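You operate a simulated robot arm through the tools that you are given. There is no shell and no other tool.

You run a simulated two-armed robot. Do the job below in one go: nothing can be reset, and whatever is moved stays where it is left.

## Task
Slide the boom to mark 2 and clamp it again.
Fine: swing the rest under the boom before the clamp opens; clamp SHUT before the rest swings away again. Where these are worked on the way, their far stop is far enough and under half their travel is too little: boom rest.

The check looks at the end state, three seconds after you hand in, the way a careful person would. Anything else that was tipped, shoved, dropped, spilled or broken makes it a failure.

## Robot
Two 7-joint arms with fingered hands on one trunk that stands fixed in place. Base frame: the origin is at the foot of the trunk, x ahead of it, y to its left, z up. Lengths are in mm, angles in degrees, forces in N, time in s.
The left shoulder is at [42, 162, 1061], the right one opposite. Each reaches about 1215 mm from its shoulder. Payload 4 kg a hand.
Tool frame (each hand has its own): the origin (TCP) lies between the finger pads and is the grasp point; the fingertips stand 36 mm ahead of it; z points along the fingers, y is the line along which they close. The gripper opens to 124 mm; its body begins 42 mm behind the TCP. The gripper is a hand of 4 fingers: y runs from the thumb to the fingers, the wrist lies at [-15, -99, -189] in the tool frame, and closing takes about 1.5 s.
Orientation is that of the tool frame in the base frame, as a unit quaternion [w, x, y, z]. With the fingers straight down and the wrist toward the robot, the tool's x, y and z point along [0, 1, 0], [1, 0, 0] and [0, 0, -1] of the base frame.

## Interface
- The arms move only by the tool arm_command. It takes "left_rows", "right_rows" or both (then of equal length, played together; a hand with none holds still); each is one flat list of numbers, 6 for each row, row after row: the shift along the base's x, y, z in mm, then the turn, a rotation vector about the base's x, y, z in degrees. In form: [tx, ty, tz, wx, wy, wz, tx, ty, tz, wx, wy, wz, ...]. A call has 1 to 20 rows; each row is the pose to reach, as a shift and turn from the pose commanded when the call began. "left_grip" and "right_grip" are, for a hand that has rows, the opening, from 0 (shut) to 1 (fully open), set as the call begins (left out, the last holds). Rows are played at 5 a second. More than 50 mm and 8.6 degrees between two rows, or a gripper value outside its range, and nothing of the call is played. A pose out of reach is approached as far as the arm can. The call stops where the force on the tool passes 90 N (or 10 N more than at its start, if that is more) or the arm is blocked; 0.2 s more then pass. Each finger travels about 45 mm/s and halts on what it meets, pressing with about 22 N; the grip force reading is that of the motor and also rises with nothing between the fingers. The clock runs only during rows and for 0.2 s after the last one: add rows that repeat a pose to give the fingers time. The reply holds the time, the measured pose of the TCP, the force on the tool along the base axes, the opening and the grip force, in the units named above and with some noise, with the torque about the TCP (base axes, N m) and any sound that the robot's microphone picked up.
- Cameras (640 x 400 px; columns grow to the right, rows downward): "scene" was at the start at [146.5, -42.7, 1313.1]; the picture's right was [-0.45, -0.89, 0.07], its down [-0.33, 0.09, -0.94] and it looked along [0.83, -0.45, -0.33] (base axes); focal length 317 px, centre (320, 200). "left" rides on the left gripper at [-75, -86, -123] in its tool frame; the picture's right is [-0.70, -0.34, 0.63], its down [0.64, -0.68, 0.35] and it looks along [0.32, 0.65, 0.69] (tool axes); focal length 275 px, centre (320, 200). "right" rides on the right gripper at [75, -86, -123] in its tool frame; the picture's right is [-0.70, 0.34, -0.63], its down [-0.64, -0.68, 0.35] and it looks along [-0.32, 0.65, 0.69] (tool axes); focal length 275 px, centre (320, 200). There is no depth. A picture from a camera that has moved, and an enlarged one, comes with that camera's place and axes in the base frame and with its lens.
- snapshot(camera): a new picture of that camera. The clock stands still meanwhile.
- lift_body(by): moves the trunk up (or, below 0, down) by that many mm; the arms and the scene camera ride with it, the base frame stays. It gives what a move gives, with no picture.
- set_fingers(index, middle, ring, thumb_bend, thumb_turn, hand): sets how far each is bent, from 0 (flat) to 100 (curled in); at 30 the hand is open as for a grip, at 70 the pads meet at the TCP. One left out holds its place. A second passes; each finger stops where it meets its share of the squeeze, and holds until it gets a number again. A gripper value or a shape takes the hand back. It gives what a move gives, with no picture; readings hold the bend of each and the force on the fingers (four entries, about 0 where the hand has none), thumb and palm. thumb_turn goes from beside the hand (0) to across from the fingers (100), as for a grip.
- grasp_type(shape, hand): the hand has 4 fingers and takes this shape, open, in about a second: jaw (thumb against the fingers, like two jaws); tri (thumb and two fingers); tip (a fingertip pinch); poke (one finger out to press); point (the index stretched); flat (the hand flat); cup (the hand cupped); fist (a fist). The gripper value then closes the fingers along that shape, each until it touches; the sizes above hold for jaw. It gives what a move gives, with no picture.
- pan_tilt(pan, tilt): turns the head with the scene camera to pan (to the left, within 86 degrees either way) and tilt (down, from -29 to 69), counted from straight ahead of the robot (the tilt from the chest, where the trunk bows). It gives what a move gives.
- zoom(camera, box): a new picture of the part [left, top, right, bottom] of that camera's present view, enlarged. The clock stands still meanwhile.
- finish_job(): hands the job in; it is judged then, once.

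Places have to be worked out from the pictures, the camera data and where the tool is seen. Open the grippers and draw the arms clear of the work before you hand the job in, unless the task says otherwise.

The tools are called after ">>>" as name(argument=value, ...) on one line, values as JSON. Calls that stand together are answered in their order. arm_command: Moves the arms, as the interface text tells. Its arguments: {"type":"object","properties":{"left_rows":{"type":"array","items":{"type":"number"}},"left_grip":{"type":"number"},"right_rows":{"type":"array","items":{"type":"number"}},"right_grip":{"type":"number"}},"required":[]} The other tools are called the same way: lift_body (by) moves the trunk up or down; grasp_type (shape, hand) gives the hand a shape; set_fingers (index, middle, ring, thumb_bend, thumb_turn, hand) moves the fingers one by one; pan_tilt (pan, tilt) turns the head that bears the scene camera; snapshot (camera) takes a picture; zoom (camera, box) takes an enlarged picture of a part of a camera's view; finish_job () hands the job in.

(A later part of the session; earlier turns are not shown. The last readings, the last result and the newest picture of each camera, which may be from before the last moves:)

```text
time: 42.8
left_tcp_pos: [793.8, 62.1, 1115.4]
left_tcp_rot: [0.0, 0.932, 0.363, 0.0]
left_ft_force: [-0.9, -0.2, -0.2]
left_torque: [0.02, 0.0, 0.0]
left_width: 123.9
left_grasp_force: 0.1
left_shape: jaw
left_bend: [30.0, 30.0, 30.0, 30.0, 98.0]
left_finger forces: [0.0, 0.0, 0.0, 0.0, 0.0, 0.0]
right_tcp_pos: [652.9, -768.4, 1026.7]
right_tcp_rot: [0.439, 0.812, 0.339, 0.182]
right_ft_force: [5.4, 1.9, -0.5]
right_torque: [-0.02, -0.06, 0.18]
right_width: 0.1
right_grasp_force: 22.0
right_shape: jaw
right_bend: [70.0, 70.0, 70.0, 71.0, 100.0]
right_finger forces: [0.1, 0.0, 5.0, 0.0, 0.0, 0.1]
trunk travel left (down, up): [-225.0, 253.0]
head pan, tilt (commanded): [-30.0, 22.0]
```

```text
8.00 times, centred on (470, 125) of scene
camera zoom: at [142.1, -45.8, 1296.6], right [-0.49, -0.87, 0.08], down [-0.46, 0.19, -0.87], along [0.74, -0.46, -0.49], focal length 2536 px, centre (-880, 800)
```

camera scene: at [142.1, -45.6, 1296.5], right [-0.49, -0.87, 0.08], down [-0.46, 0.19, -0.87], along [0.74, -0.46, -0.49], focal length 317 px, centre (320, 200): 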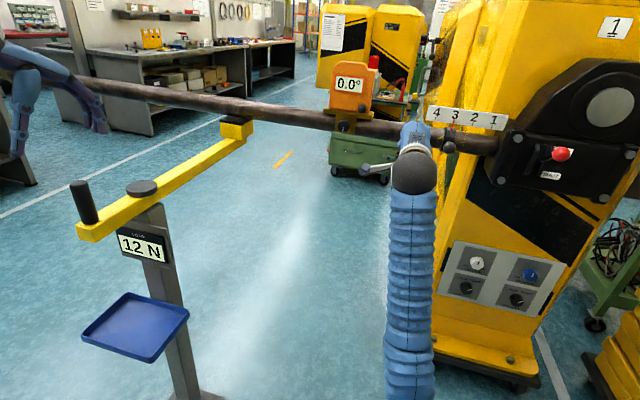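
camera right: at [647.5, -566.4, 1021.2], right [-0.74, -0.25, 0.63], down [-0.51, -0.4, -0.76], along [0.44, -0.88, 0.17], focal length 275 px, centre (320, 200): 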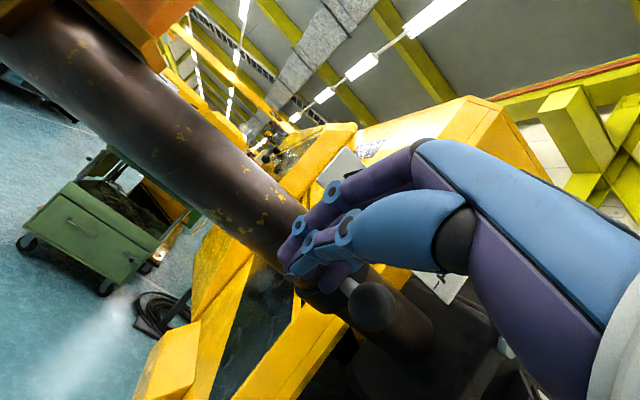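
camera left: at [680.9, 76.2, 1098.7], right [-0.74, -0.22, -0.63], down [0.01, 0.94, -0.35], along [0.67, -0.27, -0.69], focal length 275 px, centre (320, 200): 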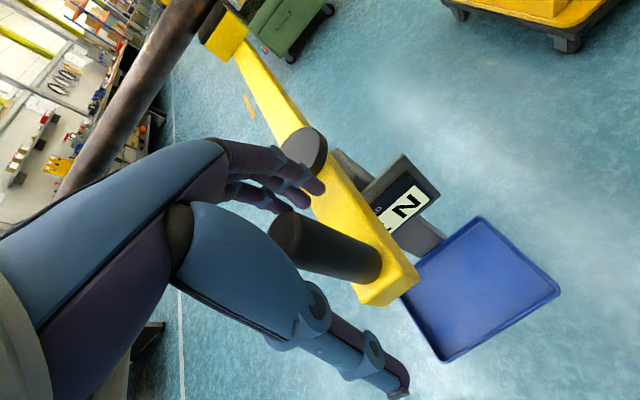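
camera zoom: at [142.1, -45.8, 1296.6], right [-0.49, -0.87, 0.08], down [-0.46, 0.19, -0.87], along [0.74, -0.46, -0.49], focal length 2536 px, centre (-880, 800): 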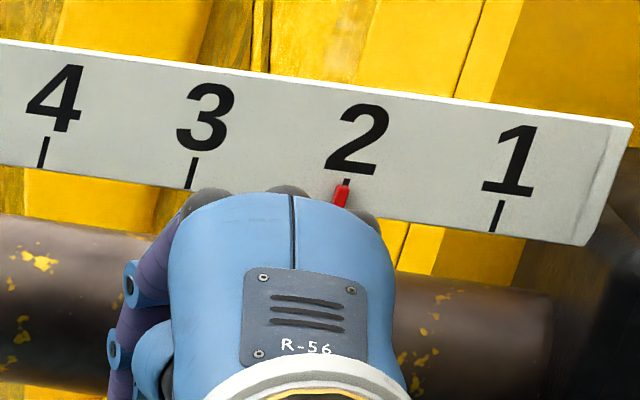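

Very close now. I zoom in tighter to judge the last millimetre.

>>> zoom(camera="scene", box=[446, 112, 482, 136])

>>> zoom(camera="scene", box=[320, 60, 420, 130])

>>> zoom(camera="scene", box=[60, 90, 300, 290])

```text
16.00 times, centred on (464, 124) of scene
camera zoom: at [142.1, -45.8, 1296.6], right [-0.49, -0.87, 0.08], down [-0.46, 0.19, -0.87], along [0.74, -0.46, -0.49], focal length 5072 px, centre (-1984, 1416)
```

zoom: 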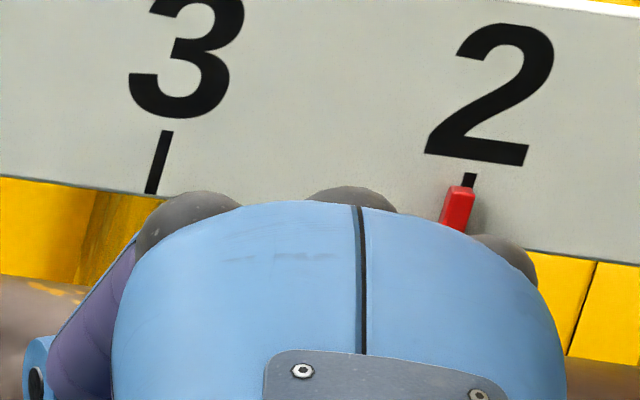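

```text
5.71 times, centred on (370, 95) of scene
camera zoom: at [142.1, -45.8, 1296.6], right [-0.49, -0.87, 0.08], down [-0.46, 0.19, -0.87], along [0.74, -0.46, -0.49], focal length 1811 px, centre (34, 800)
```

zoom: 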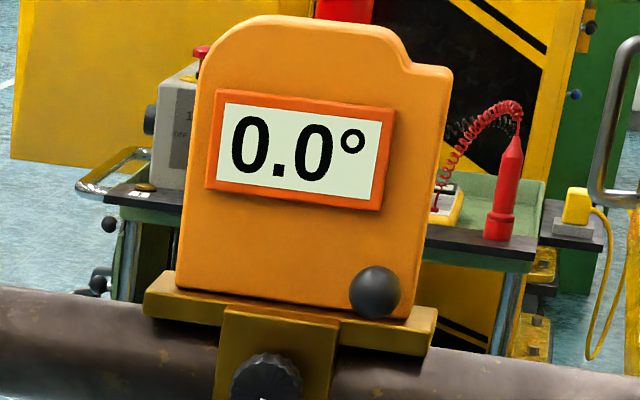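

```text
2.00 times, centred on (180, 190) of scene
camera zoom: at [142.1, -45.8, 1296.6], right [-0.49, -0.87, 0.08], down [-0.46, 0.19, -0.87], along [0.74, -0.46, -0.49], focal length 634 px, centre (600, 220)
```

zoom: 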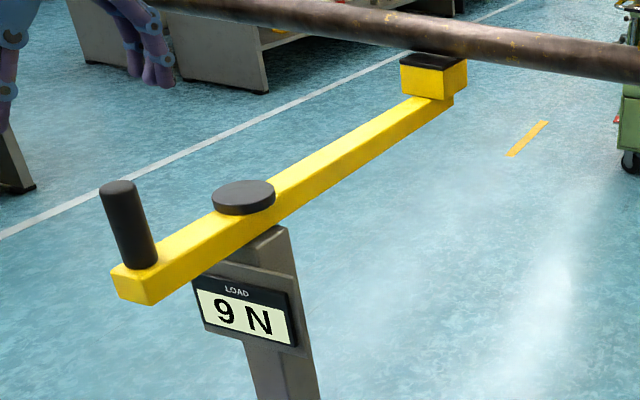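

The pointer is about 0.7–1 mm short of tick 2. I nudge 1 mm more, then draw the hand back along the boom and outward to get a free view.

>>> arm_command(right_rows=[-0.4, -0.3, 0, 0, 0, 0, -0.7, -0.7, 0, 0, 0, 0, -0.7, -0.7, 0, 0, 0, 0, 5, 4.6, 0, 0, 0, 0, 14, 13, 0, 0, 0, 0, 14, 42, 0, 0, 0, 0, -6, 72, 0, 0, 0, 0, -32, 100, 0, 0, 0, 0])

>>> zoom(camera="scene", box=[430, 100, 510, 150])

>>> zoom(camera="scene", box=[400, 100, 520, 180])

>>> snapshot(camera="right")

```text
time: 44.6
left_tcp_pos: [792.4, 63.5, 1116.2]
left_tcp_rot: [0.001, 0.932, 0.362, 0.0]
left_ft_force: [-0.6, -0.4, 0.3]
left_torque: [0.01, 0.01, 0.02]
left_width: 123.7
left_grasp_force: 0.1
left_shape: jaw
left_bend: [30.0, 30.0, 30.0, 30.0, 98.0]
left_finger forces: [0.0, 0.0, 0.1, 0.0, 0.1, 0.0]
right_tcp_pos: [621.1, -667.9, 1027.2]
right_tcp_rot: [0.44, 0.811, 0.338, 0.183]
right_ft_force: [0.0, -1.4, 0.4]
right_torque: [0.0, -0.01, -0.03]
right_width: 0.0
right_grasp_force: 22.2
right_shape: jaw
right_bend: [70.0, 70.0, 70.0, 71.0, 100.0]
right_finger forces: [0.1, 0.0, 0.1, 0.0, 0.1, 0.0]
trunk travel left (down, up): [-225.0, 253.0]
head pan, tilt (commanded): [-30.0, 22.0]
```

```text
8.00 times, centred on (470, 125) of scene
camera zoom: at [141.5, -45.5, 1296.7], right [-0.49, -0.87, 0.08], down [-0.46, 0.19, -0.87], along [0.74, -0.46, -0.49], focal length 2536 px, centre (-880, 800)
```

zoom: 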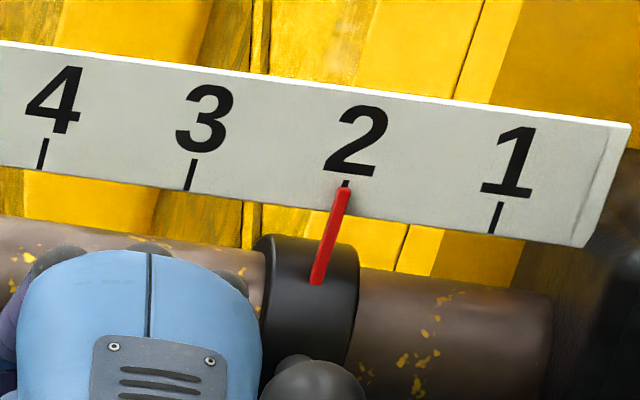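

```text
5.00 times, centred on (460, 140) of scene
camera zoom: at [141.5, -45.5, 1296.7], right [-0.49, -0.87, 0.08], down [-0.46, 0.19, -0.87], along [0.74, -0.46, -0.49], focal length 1585 px, centre (-380, 500)
```

zoom: 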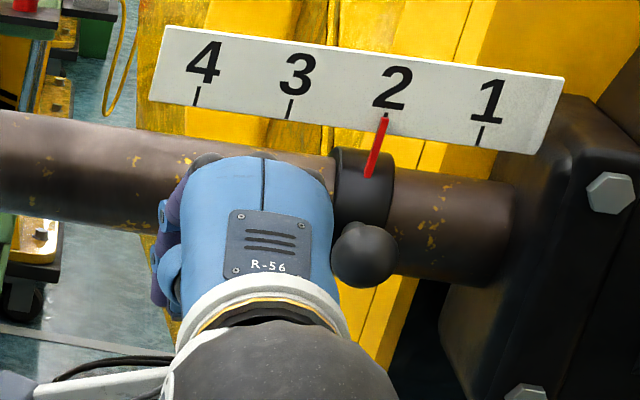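

```text
taken
camera right: at [569.5, -510.1, 1022.1], right [-0.74, -0.25, 0.63], down [-0.51, -0.4, -0.76], along [0.44, -0.88, 0.17], focal length 275 px, centre (320, 200)
```

right: 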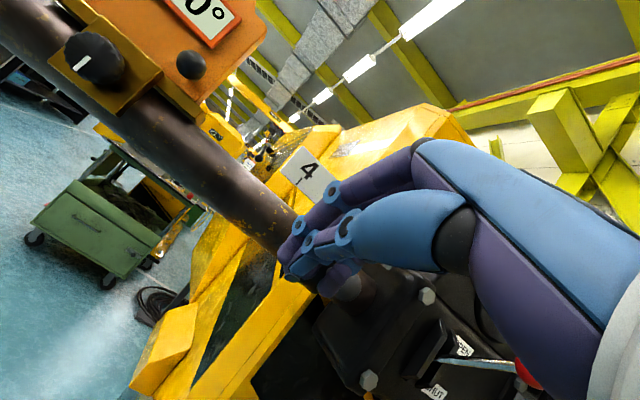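

The pointer now covers tick 2 the same way it covered tick 3 at the start. I check at highest zoom.

>>> zoom(camera="scene", box=[446, 112, 482, 136])

>>> zoom(camera="scene", box=[60, 60, 420, 290])

```text
16.00 times, centred on (464, 124) of scene
camera zoom: at [141.5, -45.5, 1296.7], right [-0.49, -0.87, 0.08], down [-0.46, 0.19, -0.87], along [0.74, -0.46, -0.49], focal length 5072 px, centre (-1984, 1416)
```

zoom: 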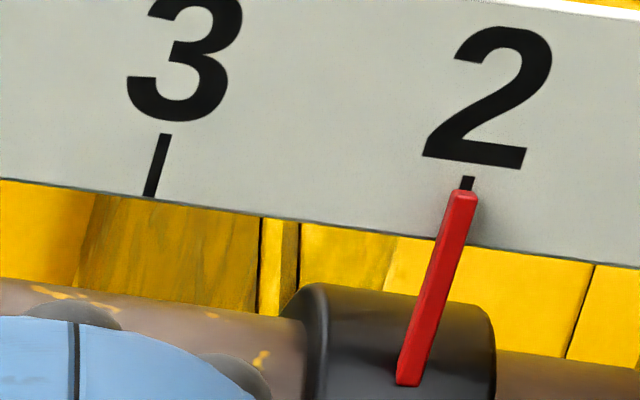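

```text
1.74 times, centred on (240, 175) of scene
camera zoom: at [141.5, -45.5, 1296.7], right [-0.49, -0.87, 0.08], down [-0.46, 0.19, -0.87], along [0.74, -0.46, -0.49], focal length 551 px, centre (459, 244)
```

zoom: 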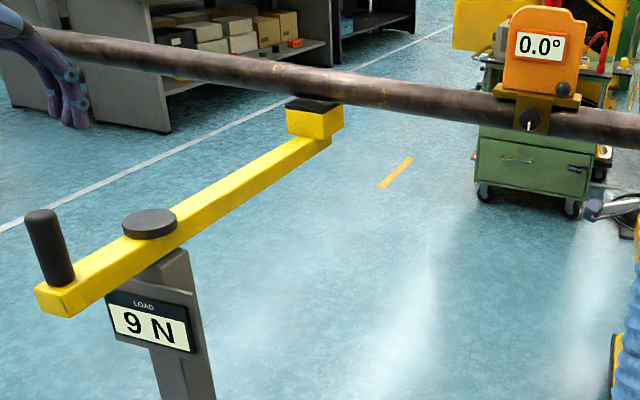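

Pointer on tick 2 within a few tenths of a mm, 0.0° and 9 N on the rest. Now I bring the right hand, opening it, back to the standoff in front of the lever.

>>> arm_command(right_rows=[-25, 5, 10, 0, 0, 0, -60, -5, 25, 0, 0, 0, -95, -22, 40, 0, 0, 0, -130, -42, 52, 0, 0, 0, -165, -65, 65, 0, 0, 0, -200, -88, 77, 0, 0, 0, -230, -108, 87, 0, 0, 0, -256, -124, 93, 0, 0, 0], right_grip=1)

>>> pan_tilt(pan=-50, tilt=22)

>>> snapshot(camera="scene")

>>> snapshot(camera="right")

```text
time: 46.4
left_tcp_pos: [792.1, 62.0, 1117.5]
left_tcp_rot: [0.0, 0.932, 0.362, 0.0]
left_ft_force: [0.8, 0.4, 0.8]
left_torque: [0.01, -0.04, 0.03]
left_width: 123.8
left_grasp_force: 0.0
left_shape: jaw
left_bend: [30.0, 30.0, 30.0, 30.0, 98.0]
left_finger forces: [0.0, 0.0, 0.0, 0.0, 0.0, 0.0]
right_tcp_pos: [367.1, -794.4, 1120.1]
right_tcp_rot: [0.441, 0.812, 0.337, 0.182]
right_ft_force: [0.0, 0.3, -0.2]
right_torque: [0.02, 0.03, 0.02]
right_width: 123.8
right_grasp_force: 0.1
right_shape: jaw
right_bend: [30.0, 30.0, 30.0, 30.0, 98.0]
right_finger forces: [0.0, 0.0, 0.1, 0.1, 0.1, 0.1]
trunk travel left (down, up): [-225.0, 253.0]
head pan, tilt (commanded): [-30.0, 22.0]
```

```text
time: 47.3
left_tcp_pos: [793.9, 62.2, 1115.9]
left_tcp_rot: [0.0, 0.932, 0.363, 0.0]
left_ft_force: [-0.1, 0.0, 0.2]
left_torque: [-0.03, 0.0, -0.01]
left_width: 124.1
left_grasp_force: 0.0
left_shape: jaw
left_bend: [30.0, 30.0, 30.0, 30.0, 98.0]
left_finger forces: [0.0, 0.0, 0.0, 0.0, 0.0, 0.0]
right_tcp_pos: [365.7, -793.7, 1118.9]
right_tcp_rot: [0.44, 0.812, 0.338, 0.182]
right_ft_force: [-0.6, -0.3, 0.4]
right_torque: [-0.02, -0.01, 0.01]
right_width: 123.8
right_grasp_force: 0.2
right_shape: jaw
right_bend: [30.0, 30.0, 30.0, 30.0, 98.0]
right_finger forces: [0.1, 0.1, 0.1, 0.1, 0.0, 0.1]
trunk travel left (down, up): [-225.0, 253.0]
head pan, tilt (commanded): [-50.0, 22.0]
```

```text
taken
camera scene: at [121.1, -70.8, 1299.8], right [-0.76, -0.64, 0.12], down [-0.38, 0.29, -0.88], along [0.53, -0.71, -0.46], focal length 317 px, centre (320, 200)
```

scene: 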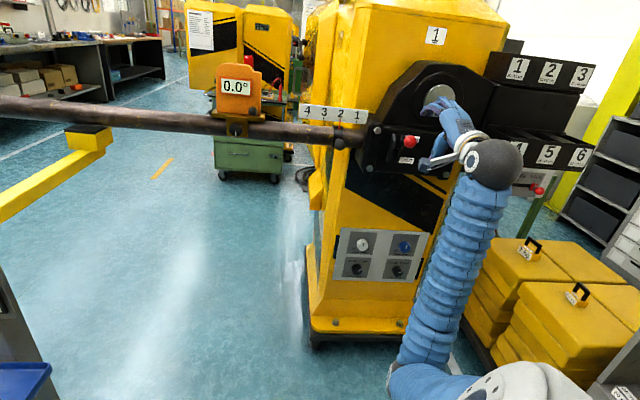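

```text
taken
camera right: at [314.6, -635.6, 1114.1], right [-0.74, -0.25, 0.63], down [-0.51, -0.4, -0.76], along [0.44, -0.88, 0.17], focal length 275 px, centre (320, 200)
```

right: 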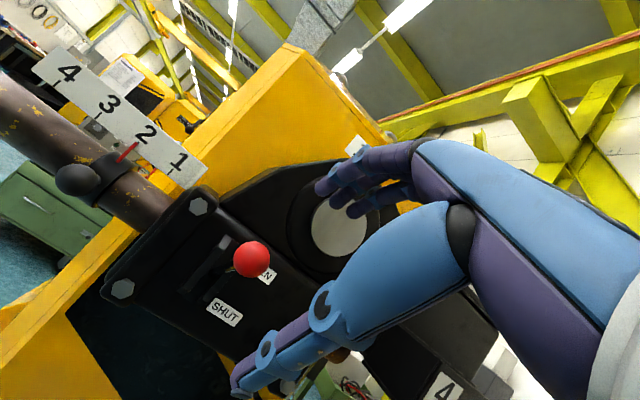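

The lever ball is at (448, -873, 1075). I approach along the finger direction so the ball comes between thumb and fingers, as before.

>>> arm_command(right_rows=[8.5, -8.5, 18.5, 0, 0, 0, 26.3, -26.3, 2.1, 0, 0, 0, 44.1, -44.1, -14.2, 0, 0, 0, 61.9, -61.9, -30.5, 0, 0, 0, 73.7, -73, -41.4, 0, 0, 0, 79, -77, -45, 0, 0, 0])

>>> snapshot(camera="right")

>>> zoom(camera="scene", box=[350, 90, 470, 190])

```text
time: 48.7
left_tcp_pos: [793.6, 61.4, 1115.8]
left_tcp_rot: [0.0, 0.932, 0.362, 0.0]
left_ft_force: [0.9, -0.1, -0.6]
left_torque: [-0.01, 0.0, -0.03]
left_width: 123.7
left_grasp_force: 0.0
left_shape: jaw
left_bend: [30.0, 30.0, 30.0, 30.0, 98.0]
left_finger forces: [0.1, 0.1, 0.0, 0.0, 0.1, 0.0]
right_tcp_pos: [443.9, -869.3, 1074.7]
right_tcp_rot: [0.44, 0.812, 0.338, 0.182]
right_ft_force: [-0.1, 0.1, -0.4]
right_torque: [-0.01, -0.01, 0.04]
right_width: 123.9
right_grasp_force: 0.0
right_shape: jaw
right_bend: [30.0, 30.0, 30.0, 30.0, 98.0]
right_finger forces: [0.0, 0.0, 0.1, 0.1, 0.0, 0.0]
trunk travel left (down, up): [-225.0, 253.0]
head pan, tilt (commanded): [-50.0, 22.0]
```

```text
taken
camera right: at [391.9, -710.7, 1069.1], right [-0.74, -0.25, 0.63], down [-0.51, -0.4, -0.76], along [0.44, -0.88, 0.17], focal length 275 px, centre (320, 200)
```

right: 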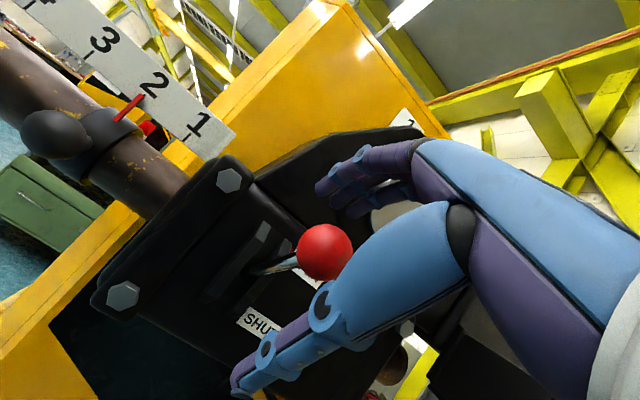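

```text
4.00 times, centred on (410, 140) of scene
camera zoom: at [121.2, -70.8, 1299.8], right [-0.76, -0.64, 0.12], down [-0.38, 0.29, -0.88], along [0.53, -0.71, -0.46], focal length 1268 px, centre (-40, 440)
```

zoom: 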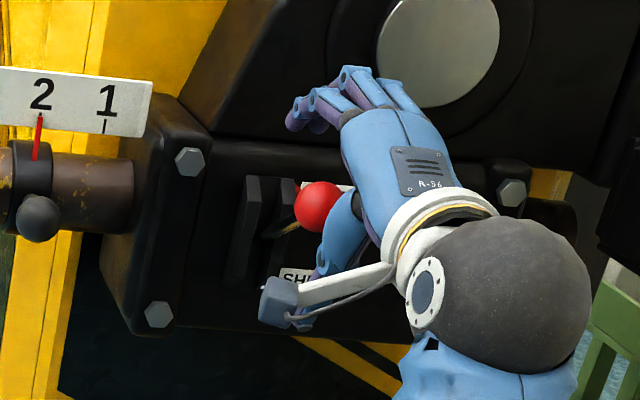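

The ball is within 5 mm of the TCP. I close the right hand on it.

>>> arm_command(right_rows=[1.5, -1.5, -1, 0, 0, 0, 1.5, -1.5, -1, 0, 0, 0, 1.5, -1.5, -1, 0, 0, 0, 1.5, -1.5, -1, 0, 0, 0, 1.5, -1.5, -1, 0, 0, 0, 1.5, -1.5, -1, 0, 0, 0, 1.5, -1.5, -1, 0, 0, 0, 1.5, -1.5, -1, 0, 0, 0], right_grip=0)

>>> snapshot(camera="right")

>>> zoom(camera="scene", box=[350, 90, 470, 190])

```text
time: 50.5
left_tcp_pos: [793.2, 62.1, 1116.2]
left_tcp_rot: [0.0, 0.932, 0.362, -0.001]
left_ft_force: [-0.3, -0.9, 0.6]
left_torque: [0.02, -0.02, 0.02]
left_width: 123.8
left_grasp_force: 0.1
left_shape: jaw
left_bend: [30.0, 30.0, 30.0, 30.0, 98.0]
left_finger forces: [0.0, 0.0, 0.1, 0.1, 0.0, 0.0]
right_tcp_pos: [445.2, -871.0, 1072.1]
right_tcp_rot: [0.439, 0.812, 0.337, 0.182]
right_ft_force: [-3.9, 6.4, -8.0]
right_torque: [-0.45, -0.38, 0.02]
right_width: 30.2
right_grasp_force: 22.5
right_shape: jaw
right_bend: [68.0, 70.0, 70.0, 56.0, 100.0]
right_finger forces: [11.6, 6.9, 0.0, 0.0, 27.9, 0.0]
trunk travel left (down, up): [-225.0, 253.0]
head pan, tilt (commanded): [-50.0, 22.0]
```

```text
taken
camera right: at [393.1, -711.9, 1067.5], right [-0.74, -0.25, 0.63], down [-0.52, -0.4, -0.76], along [0.44, -0.88, 0.16], focal length 275 px, centre (320, 200)
```

right: 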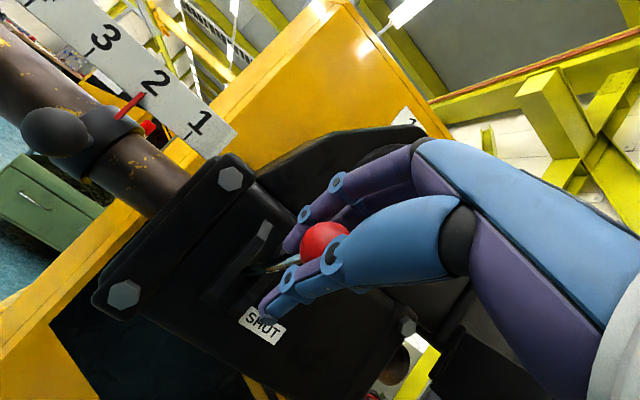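

```text
4.00 times, centred on (410, 140) of scene
camera zoom: at [121.0, -70.7, 1299.7], right [-0.76, -0.64, 0.12], down [-0.38, 0.29, -0.88], along [0.53, -0.71, -0.46], focal length 1268 px, centre (-40, 440)
```

zoom: 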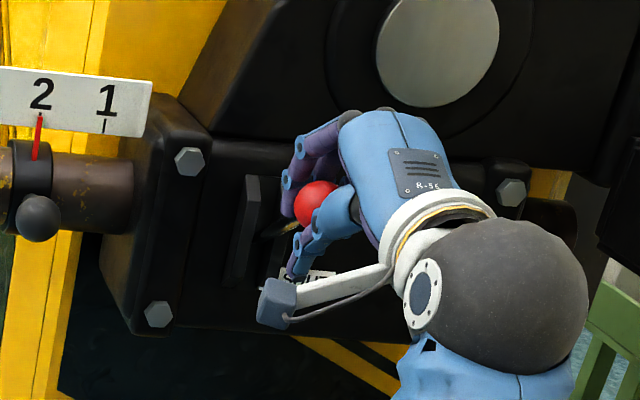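

Firm grip. I bring the lever down along the measured arc (radius about 150 mm, ±21°), first half.

>>> arm_command(right_rows=[-2.3, 2.3, -9.5, -1.9, -1.9, 0, -4, 4, -19, -3.9, -3.9, 0, -5.4, 5.4, -28.6, -5.8, -5.8, 0, -6.3, 6.3, -38.1, -7.8, -7.8, 0, -6.7, 6.7, -47.6, -9.7, -9.7, 0, -6.8, 6.8, -57.2, -11.7, -11.7, 0])

>>> zoom(camera="scene", box=[330, 90, 470, 190])

```text
time: 51.9
left_tcp_pos: [792.9, 63.4, 1115.9]
left_tcp_rot: [0.001, 0.932, 0.363, 0.0]
left_ft_force: [-0.1, 0.0, 0.0]
left_torque: [-0.05, -0.02, 0.01]
left_width: 124.0
left_grasp_force: 0.1
left_shape: jaw
left_bend: [30.0, 30.0, 30.0, 30.0, 98.0]
left_finger forces: [0.1, 0.0, 0.0, 0.0, 0.0, 0.0]
right_tcp_pos: [436.9, -862.3, 1015.7]
right_tcp_rot: [0.553, 0.739, 0.308, 0.229]
right_ft_force: [-10.5, 12.4, 2.6]
right_torque: [-0.35, -0.24, -0.01]
right_width: 20.5
right_grasp_force: 22.3
right_shape: jaw
right_bend: [71.0, 71.0, 70.0, 60.0, 100.0]
right_finger forces: [14.6, 11.2, 0.0, 0.0, 18.0, 0.0]
trunk travel left (down, up): [-225.0, 253.0]
head pan, tilt (commanded): [-50.0, 22.0]
```

```text
4.00 times, centred on (400, 140) of scene
camera zoom: at [120.2, -69.5, 1299.9], right [-0.76, -0.64, 0.12], down [-0.38, 0.29, -0.88], along [0.53, -0.71, -0.46], focal length 1268 px, centre (0, 440)
```

zoom: 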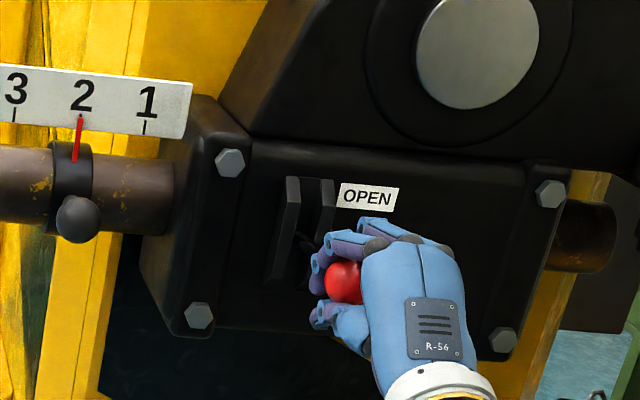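

Going smoothly (16 N). I finish the second half down to SHUT.

>>> arm_command(right_rows=[-1.1, 1.1, -9.5, -1.9, -1.9, 0, -0.3, 0.3, -19, -3.9, -3.9, 0, 0.9, -0.9, -28.5, -5.8, -5.8, 0, 2.6, -2.6, -38.1, -7.7, -7.7, 0, 4.7, -4.7, -47.6, -9.7, -9.7, 0, 7, -7, -56, -11.6, -11.6, 0])

>>> zoom(camera="scene", box=[330, 90, 470, 190])

>>> snapshot(camera="right")

```text
time: 53.3
left_tcp_pos: [793.8, 61.5, 1115.0]
left_tcp_rot: [0.001, 0.932, 0.362, 0.0]
left_ft_force: [0.5, 0.1, 0.6]
left_torque: [0.02, 0.01, -0.01]
left_width: 124.0
left_grasp_force: 0.1
left_shape: jaw
left_bend: [30.0, 30.0, 30.0, 30.0, 98.0]
left_finger forces: [0.1, 0.0, 0.0, 0.1, 0.1, 0.1]
right_tcp_pos: [446.4, -871.5, 959.0]
right_tcp_rot: [0.652, 0.654, 0.273, 0.27]
right_ft_force: [12.1, -10.8, 10.9]
right_torque: [-0.18, -0.26, -0.28]
right_width: 20.9
right_grasp_force: 21.6
right_shape: jaw
right_bend: [71.0, 70.0, 70.0, 60.0, 100.0]
right_finger forces: [17.2, 12.7, 0.1, 0.1, 13.9, 0.0]
trunk travel left (down, up): [-225.0, 253.0]
head pan, tilt (commanded): [-50.0, 22.0]
```

```text
4.00 times, centred on (400, 140) of scene
camera zoom: at [121.7, -70.8, 1299.8], right [-0.76, -0.64, 0.12], down [-0.38, 0.29, -0.88], along [0.53, -0.71, -0.46], focal length 1268 px, centre (0, 440)
```

zoom: 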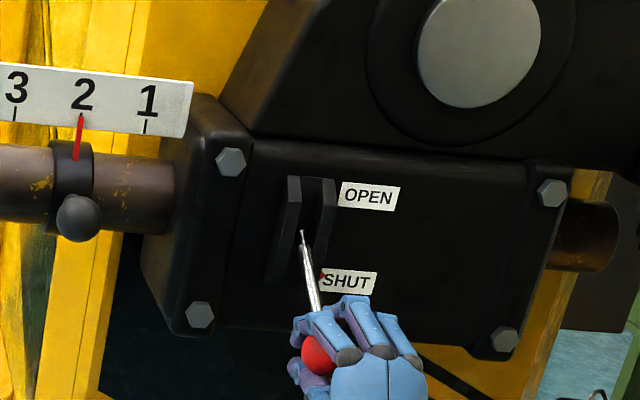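

```text
taken
camera right: at [412.9, -731.4, 873.4], right [-0.94, -0.05, 0.34], down [-0.21, -0.7, -0.68], along [0.27, -0.71, 0.65], focal length 275 px, centre (320, 200)
```

right: 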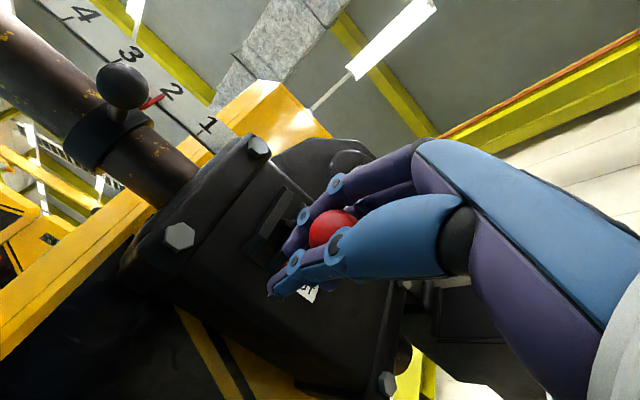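

The ball is almost back at its original SHUT spot. I press a little further to be sure it is on its stop.

>>> arm_command(right_rows=[0.7, -0.7, -2, -0.5, -0.5, 0, 1.4, -1.4, -4, -0.8, -0.8, 0, 1.4, -1.4, -6, -0.8, -0.8, 0, 1.4, -1.4, -8, -0.8, -0.8, 0])

>>> zoom(camera="scene", box=[330, 90, 470, 190])

```text
time: 54.3
left_tcp_pos: [793.5, 63.0, 1116.6]
left_tcp_rot: [0.0, 0.932, 0.363, 0.0]
left_ft_force: [-0.4, 0.8, 0.3]
left_torque: [-0.01, 0.0, -0.01]
left_width: 123.8
left_grasp_force: 0.0
left_shape: jaw
left_bend: [30.0, 30.0, 30.0, 30.0, 98.0]
left_finger forces: [0.0, 0.1, 0.0, 0.0, 0.0, 0.1]
right_tcp_pos: [447.1, -872.2, 952.1]
right_tcp_rot: [0.659, 0.647, 0.27, 0.273]
right_ft_force: [19.7, -15.4, 17.3]
right_torque: [0.13, -0.02, -0.33]
right_width: 19.6
right_grasp_force: 22.2
right_shape: jaw
right_bend: [68.0, 69.0, 70.0, 61.0, 100.0]
right_finger forces: [23.5, 11.6, 0.0, 0.1, 10.5, 0.0]
trunk travel left (down, up): [-225.0, 253.0]
head pan, tilt (commanded): [-50.0, 22.0]
```

```text
4.00 times, centred on (400, 140) of scene
camera zoom: at [121.9, -70.6, 1299.8], right [-0.76, -0.64, 0.12], down [-0.38, 0.29, -0.88], along [0.53, -0.71, -0.46], focal length 1268 px, centre (0, 440)
```

zoom: 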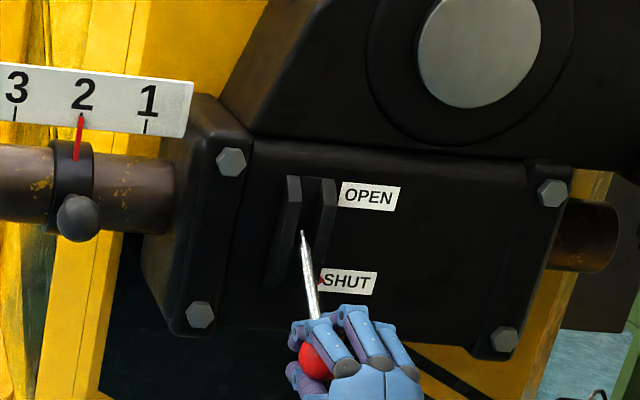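

I open the hand and check that the lever stays at SHUT.

>>> arm_command(right_rows=[0, 0, 3, 0, 0, 0, 0, 0, 6, 0, 0, 0, 0, 0, 8, 0, 0, 0, 0, 0, 8, 0, 0, 0, 0, 0, 8, 0, 0, 0, 0, 0, 8, 0, 0, 0, 0, 0, 8, 0, 0, 0, 0, 0, 8, 0, 0, 0], right_grip=1)

>>> zoom(camera="scene", box=[330, 90, 470, 190])

>>> zoom(camera="scene", box=[330, 100, 510, 260])

```text
time: 56.1
left_tcp_pos: [793.1, 62.8, 1115.4]
left_tcp_rot: [0.0, 0.932, 0.362, 0.0]
left_ft_force: [0.5, -0.3, 0.3]
left_torque: [0.01, 0.04, 0.01]
left_width: 124.0
left_grasp_force: 0.2
left_shape: jaw
left_bend: [30.0, 30.0, 30.0, 30.0, 98.0]
left_finger forces: [0.0, 0.1, 0.0, 0.0, 0.1, 0.1]
right_tcp_pos: [446.7, -872.1, 960.4]
right_tcp_rot: [0.658, 0.648, 0.27, 0.273]
right_ft_force: [0.5, -0.9, -1.3]
right_torque: [0.02, -0.05, 0.01]
right_width: 123.9
right_grasp_force: 0.2
right_shape: jaw
right_bend: [30.0, 30.0, 30.0, 30.0, 98.0]
right_finger forces: [0.0, 0.0, 0.0, 0.0, 0.0, 0.0]
trunk travel left (down, up): [-225.0, 253.0]
head pan, tilt (commanded): [-50.0, 22.0]
```

```text
4.00 times, centred on (400, 140) of scene
camera zoom: at [121.1, -70.8, 1299.8], right [-0.76, -0.64, 0.12], down [-0.38, 0.29, -0.88], along [0.53, -0.71, -0.46], focal length 1268 px, centre (0, 440)
```

zoom: 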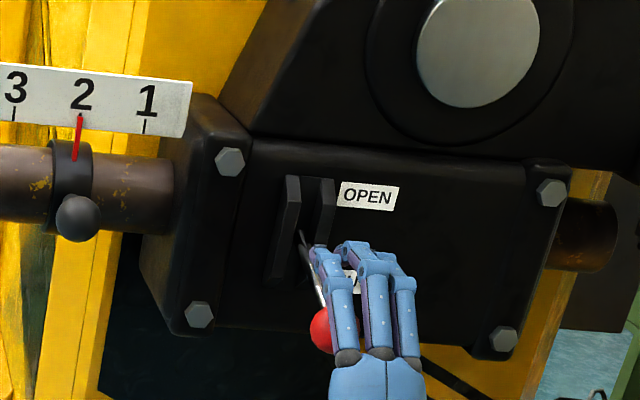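

```text
2.50 times, centred on (420, 180) of scene
camera zoom: at [121.1, -70.8, 1299.8], right [-0.76, -0.64, 0.12], down [-0.38, 0.29, -0.88], along [0.53, -0.71, -0.46], focal length 792 px, centre (70, 250)
```

zoom: 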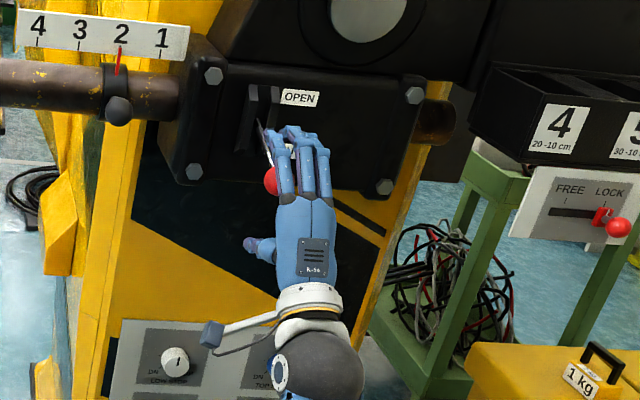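

After opening, the ball sits slightly higher than its original SHUT spot (about 181 vs 198 px in this zoom), so the fingers dragged it up or it was not fully down. I look from the hand camera before pressing it down again.

>>> snapshot(camera="right")

>>> zoom(camera="scene", box=[380, 140, 430, 195])

```text
taken
camera right: at [414.8, -733.2, 871.8], right [-0.94, -0.04, 0.33], down [-0.2, -0.71, -0.67], along [0.26, -0.7, 0.66], focal length 275 px, centre (320, 200)
```

right: 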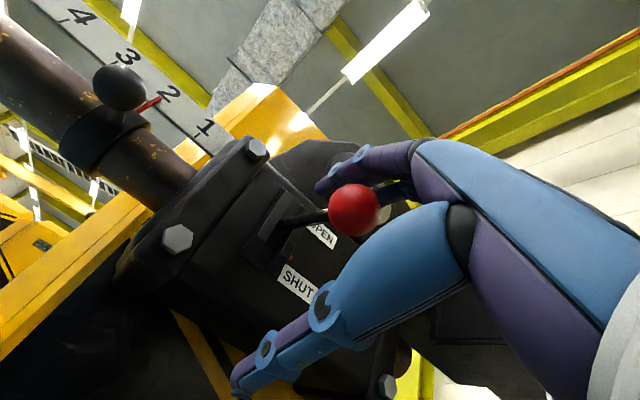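

```text
7.27 times, centred on (405, 168) of scene
camera zoom: at [121.1, -70.8, 1299.8], right [-0.76, -0.64, 0.12], down [-0.38, 0.29, -0.88], along [0.53, -0.71, -0.46], focal length 2305 px, centre (-298, 436)
```

zoom: 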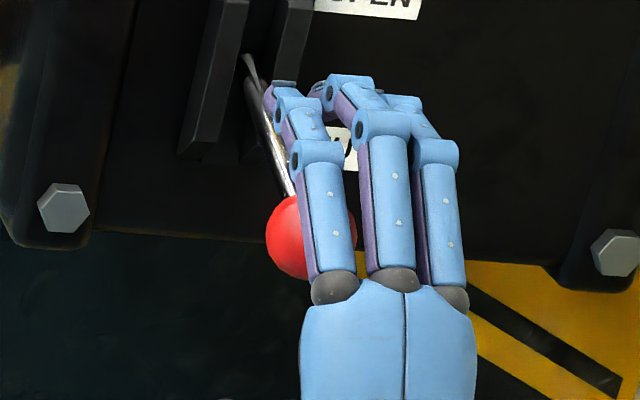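

The open fingers now sit just above the raised ball (ball at z≈990, SHUT is 963). I shift the hand 8 mm so the index is centred over the ball and press it down with the open fingers from above.

>>> arm_command(right_rows=[6, 6, 0, 0, 0, 0, 6, 6, -6, 0, 0, 0, 6, 6, -12, 0, 0, 0, 6, 6, -18, 0, 0, 0, 6, 6, -24, 0, 0, 0, 6, 6, -24, 0, 0, 0])

>>> zoom(camera="scene", box=[330, 100, 510, 260])

>>> snapshot(camera="right")

```text
time: 57.5
left_tcp_pos: [793.1, 62.2, 1115.6]
left_tcp_rot: [-0.001, 0.932, 0.362, 0.001]
left_ft_force: [-0.4, -0.1, -1.3]
left_torque: [0.01, -0.01, -0.01]
left_width: 124.0
left_grasp_force: 0.0
left_shape: jaw
left_bend: [30.0, 30.0, 30.0, 30.0, 98.0]
left_finger forces: [0.0, 0.1, 0.1, 0.0, 0.0, 0.1]
right_tcp_pos: [453.0, -864.5, 934.6]
right_tcp_rot: [0.659, 0.647, 0.27, 0.273]
right_ft_force: [-0.1, 0.6, 0.0]
right_torque: [-0.02, 0.03, -0.02]
right_width: 124.1
right_grasp_force: 0.1
right_shape: jaw
right_bend: [30.0, 30.0, 30.0, 30.0, 98.0]
right_finger forces: [0.0, 0.0, 0.1, 0.1, 0.1, 0.1]
trunk travel left (down, up): [-225.0, 253.0]
head pan, tilt (commanded): [-50.0, 22.0]
```

```text
2.50 times, centred on (420, 180) of scene
camera zoom: at [121.1, -70.7, 1299.8], right [-0.76, -0.64, 0.12], down [-0.38, 0.29, -0.88], along [0.53, -0.71, -0.46], focal length 792 px, centre (70, 250)
```

zoom: 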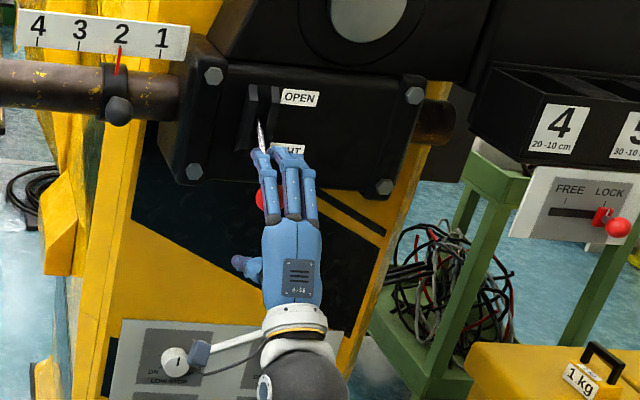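

```text
taken
camera right: at [421.2, -727.2, 846.6], right [-0.94, -0.04, 0.33], down [-0.2, -0.71, -0.67], along [0.26, -0.7, 0.66], focal length 275 px, centre (320, 200)
```

right: 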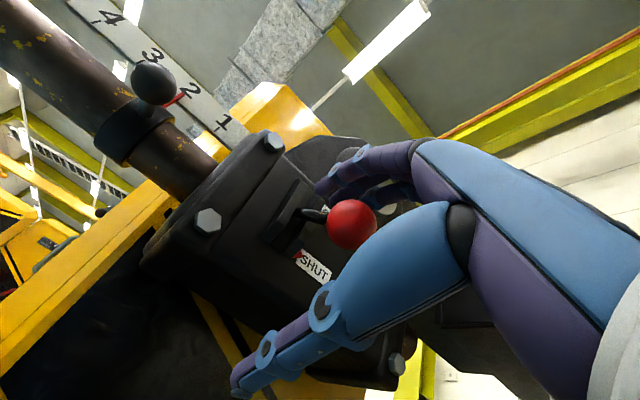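

The ball went down with the fingers to z≈964, with no residual force. I press further in small steps to feel the SHUT stop.

>>> arm_command(right_rows=[0, 0, -2, 0, 0, 0, 0, 0, -4, 0, 0, 0, 0, 0, -6, 0, 0, 0, 0, 0, -8, 0, 0, 0, 0, 0, -10, 0, 0, 0])

>>> snapshot(camera="right")

>>> zoom(camera="scene", box=[380, 140, 430, 195])

```text
time: 58.7
left_tcp_pos: [793.4, 61.1, 1115.9]
left_tcp_rot: [0.0, 0.932, 0.362, 0.0]
left_ft_force: [-0.2, 0.0, -0.6]
left_torque: [-0.03, -0.04, 0.0]
left_width: 123.9
left_grasp_force: 0.1
left_shape: jaw
left_bend: [30.0, 30.0, 30.0, 30.0, 98.0]
left_finger forces: [0.0, 0.0, 0.0, 0.0, 0.0, 0.0]
right_tcp_pos: [452.6, -865.8, 926.5]
right_tcp_rot: [0.658, 0.648, 0.271, 0.273]
right_ft_force: [-0.1, 0.3, 0.4]
right_torque: [-0.03, -0.01, 0.03]
right_width: 123.8
right_grasp_force: 0.1
right_shape: jaw
right_bend: [30.0, 30.0, 30.0, 30.0, 98.0]
right_finger forces: [0.0, 0.5, 0.1, 0.0, 0.0, 0.0]
trunk travel left (down, up): [-225.0, 253.0]
head pan, tilt (commanded): [-50.0, 22.0]
```

```text
taken
camera right: at [420.3, -728.2, 837.9], right [-0.94, -0.04, 0.33], down [-0.2, -0.71, -0.67], along [0.26, -0.7, 0.66], focal length 275 px, centre (320, 200)
```

right: 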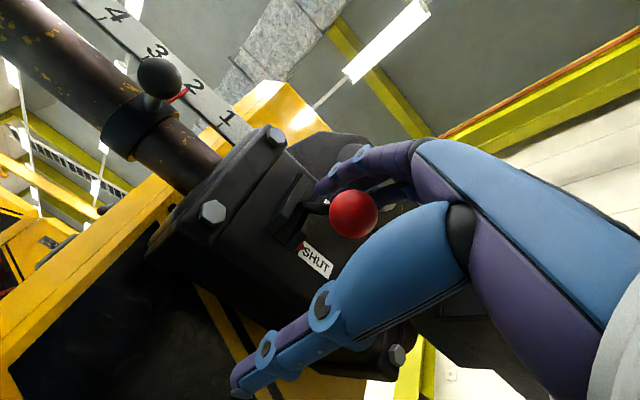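

```text
7.27 times, centred on (405, 168) of scene
camera zoom: at [121.1, -70.7, 1299.8], right [-0.76, -0.64, 0.12], down [-0.38, 0.29, -0.88], along [0.53, -0.71, -0.46], focal length 2305 px, centre (-298, 436)
```

zoom: 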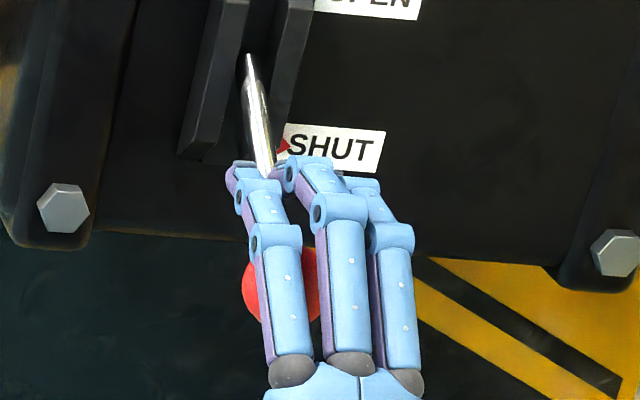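

The ball is now back at the picture position it had at the start (SHUT). I press a bit more until the stop is felt.

>>> arm_command(right_rows=[0, 0, -2, 0, 0, 0, 0, 0, -4, 0, 0, 0, 0, 0, -6, 0, 0, 0, 0, 0, -8, 0, 0, 0, 0, 0, -8, 0, 0, 0])

>>> zoom(camera="scene", box=[380, 140, 430, 195])

```text
time: 59.9
left_tcp_pos: [793.3, 63.1, 1116.4]
left_tcp_rot: [0.001, 0.932, 0.362, 0.0]
left_ft_force: [0.0, -0.5, -0.2]
left_torque: [-0.01, 0.01, -0.02]
left_width: 123.5
left_grasp_force: 0.1
left_shape: jaw
left_bend: [30.0, 30.0, 30.0, 30.0, 98.0]
left_finger forces: [0.0, 0.0, 0.1, 0.1, 0.1, 0.0]
right_tcp_pos: [452.2, -866.3, 918.5]
right_tcp_rot: [0.659, 0.647, 0.27, 0.273]
right_ft_force: [0.9, -0.3, 4.5]
right_torque: [-0.06, -0.08, -0.03]
right_width: 123.8
right_grasp_force: 0.1
right_shape: jaw
right_bend: [30.0, 28.0, 30.0, 30.0, 98.0]
right_finger forces: [0.1, 3.9, 0.0, 0.0, 0.0, 0.0]
trunk travel left (down, up): [-225.0, 253.0]
head pan, tilt (commanded): [-50.0, 22.0]
```

```text
7.27 times, centred on (405, 168) of scene
camera zoom: at [120.9, -70.4, 1299.9], right [-0.76, -0.64, 0.12], down [-0.38, 0.29, -0.88], along [0.53, -0.71, -0.46], focal length 2305 px, centre (-298, 436)
```

zoom: 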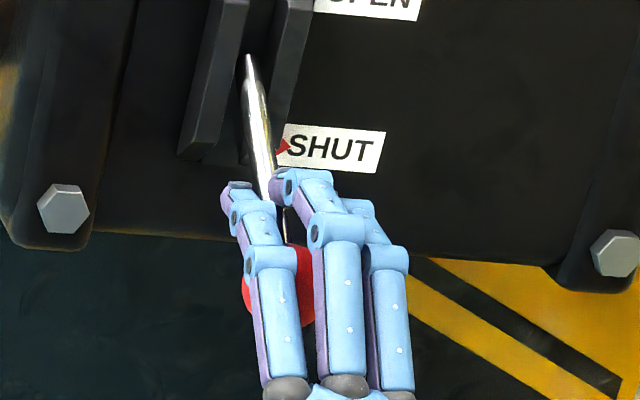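

Ball unchanged while the middle finger pushes ~4 N. One more push to confirm with more force.

>>> arm_command(right_rows=[0, 0, -3, 0, 0, 0, 0, 0, -6, 0, 0, 0, 0, 0, -9, 0, 0, 0, 0, 0, -9, 0, 0, 0])

>>> zoom(camera="scene", box=[380, 140, 430, 195])

```text
time: 60.9
left_tcp_pos: [793.9, 62.8, 1115.8]
left_tcp_rot: [0.0, 0.932, 0.362, 0.0]
left_ft_force: [0.4, -0.8, -1.1]
left_torque: [0.03, -0.01, 0.0]
left_width: 123.8
left_grasp_force: 0.0
left_shape: jaw
left_bend: [30.0, 30.0, 30.0, 30.0, 98.0]
left_finger forces: [0.1, 0.0, 0.0, 0.0, 0.0, 0.0]
right_tcp_pos: [452.0, -867.6, 910.8]
right_tcp_rot: [0.659, 0.647, 0.269, 0.273]
right_ft_force: [0.4, -0.6, 10.7]
right_torque: [-0.14, -0.09, -0.05]
right_width: 123.7
right_grasp_force: 0.0
right_shape: jaw
right_bend: [29.0, 27.0, 30.0, 30.0, 98.0]
right_finger forces: [2.0, 7.0, 0.1, 0.0, 0.0, 0.0]
trunk travel left (down, up): [-225.0, 253.0]
head pan, tilt (commanded): [-50.0, 22.0]
```

```text
7.27 times, centred on (405, 168) of scene
camera zoom: at [120.7, -69.9, 1300.0], right [-0.76, -0.64, 0.12], down [-0.38, 0.29, -0.88], along [0.53, -0.71, -0.46], focal length 2305 px, centre (-298, 436)
```

zoom: 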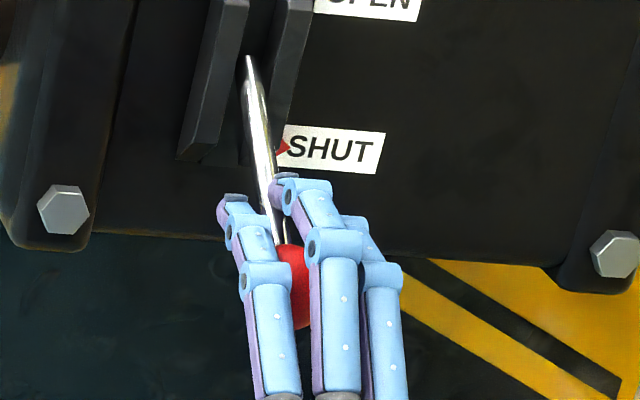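

The lever is on its SHUT stop (10 N, no more movement). I raise the hand just enough to free the fingers, verify, and then withdraw straight back.

>>> arm_command(right_rows=[0, 0, 6, 0, 0, 0, 0, 0, 12, 0, 0, 0, 0, 0, 18, 0, 0, 0, 0, 0, 22, 0, 0, 0])

>>> zoom(camera="scene", box=[380, 140, 430, 195])

>>> snapshot(camera="right")

```text
time: 61.9
left_tcp_pos: [794.0, 62.8, 1117.6]
left_tcp_rot: [0.0, 0.932, 0.362, 0.0]
left_ft_force: [0.2, -0.1, 0.1]
left_torque: [-0.01, 0.01, -0.02]
left_width: 123.8
left_grasp_force: 0.0
left_shape: jaw
left_bend: [30.0, 30.0, 30.0, 30.0, 98.0]
left_finger forces: [0.1, 0.0, 0.1, 0.1, 0.0, 0.0]
right_tcp_pos: [452.8, -865.6, 931.5]
right_tcp_rot: [0.658, 0.648, 0.27, 0.273]
right_ft_force: [-0.3, 0.2, 0.5]
right_torque: [0.0, 0.02, -0.01]
right_width: 123.6
right_grasp_force: 0.1
right_shape: jaw
right_bend: [30.0, 30.0, 30.0, 30.0, 98.0]
right_finger forces: [0.1, 0.0, 0.0, 0.0, 0.0, 0.0]
trunk travel left (down, up): [-225.0, 253.0]
head pan, tilt (commanded): [-50.0, 22.0]
```

```text
7.27 times, centred on (405, 168) of scene
camera zoom: at [121.1, -70.7, 1299.8], right [-0.76, -0.64, 0.12], down [-0.38, 0.29, -0.88], along [0.53, -0.71, -0.46], focal length 2305 px, centre (-298, 436)
```

zoom: 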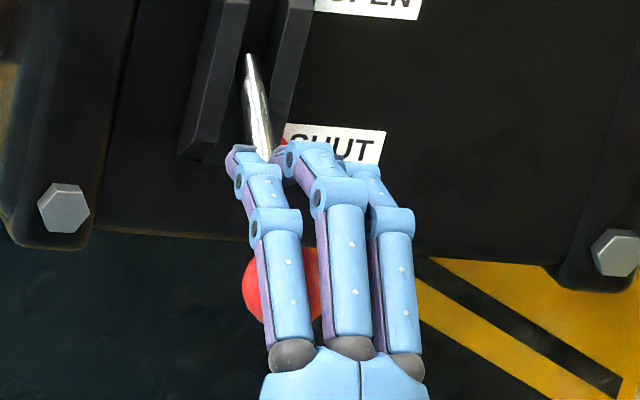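

```text
taken
camera right: at [421.5, -727.4, 843.9], right [-0.94, -0.04, 0.33], down [-0.2, -0.71, -0.68], along [0.26, -0.7, 0.66], focal length 275 px, centre (320, 200)
```

right: 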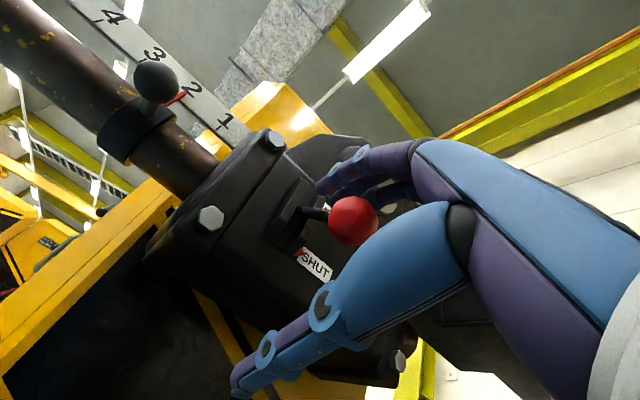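

The lever stays. I withdraw the right hand straight back from it.

>>> arm_command(right_rows=[-14, 14, 0, 0, 0, 0, -28, 28, 0, 0, 0, 0, -42, 42, 0, 0, 0, 0, -58, 58, 0, 0, 0, 0, -78, 78, 0, 0, 0, 0, -100, 100, 0, 0, 0, 0])

>>> snapshot(camera="scene")

>>> zoom(camera="scene", box=[330, 90, 470, 190])

>>> snapshot(camera="right")

```text
time: 63.3
left_tcp_pos: [793.3, 63.1, 1117.0]
left_tcp_rot: [0.001, 0.932, 0.362, -0.001]
left_ft_force: [-0.1, -0.3, -0.2]
left_torque: [-0.01, -0.01, 0.01]
left_width: 123.8
left_grasp_force: 0.1
left_shape: jaw
left_bend: [30.0, 30.0, 30.0, 30.0, 98.0]
left_finger forces: [0.1, 0.0, 0.0, 0.1, 0.0, 0.1]
right_tcp_pos: [351.2, -763.3, 932.3]
right_tcp_rot: [0.658, 0.648, 0.269, 0.272]
right_ft_force: [-0.5, 0.1, 0.2]
right_torque: [0.03, 0.0, 0.02]
right_width: 123.9
right_grasp_force: 0.2
right_shape: jaw
right_bend: [30.0, 30.0, 30.0, 30.0, 98.0]
right_finger forces: [0.0, 0.1, 0.0, 0.0, 0.0, 0.0]
trunk travel left (down, up): [-225.0, 253.0]
head pan, tilt (commanded): [-50.0, 22.0]
```

```text
taken
camera scene: at [120.8, -70.3, 1299.9], right [-0.76, -0.64, 0.12], down [-0.38, 0.29, -0.88], along [0.53, -0.71, -0.46], focal length 317 px, centre (320, 200)
```

scene: 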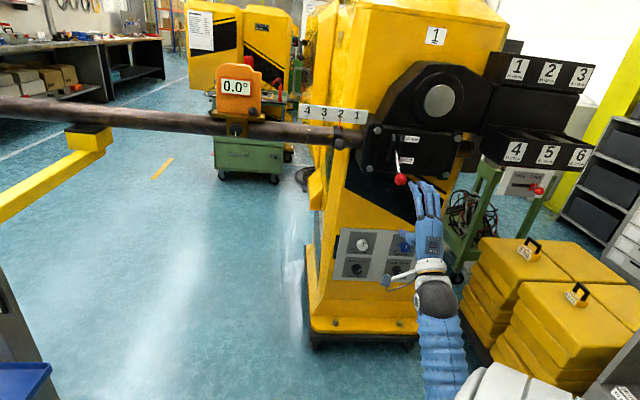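

```text
4.00 times, centred on (400, 140) of scene
camera zoom: at [120.8, -70.3, 1299.9], right [-0.76, -0.64, 0.12], down [-0.38, 0.29, -0.88], along [0.53, -0.71, -0.46], focal length 1268 px, centre (0, 440)
```

zoom: 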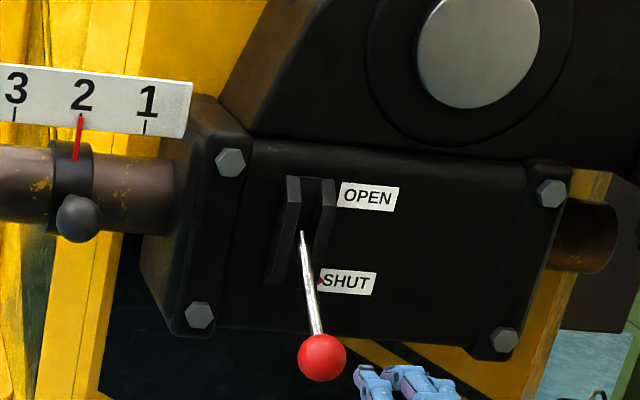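

```text
taken
camera right: at [319.8, -625.1, 843.6], right [-0.94, -0.04, 0.33], down [-0.2, -0.71, -0.67], along [0.26, -0.7, 0.66], focal length 275 px, centre (320, 200)
```

right: 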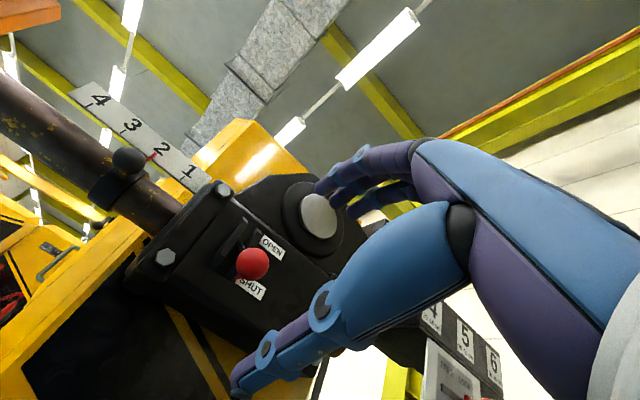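

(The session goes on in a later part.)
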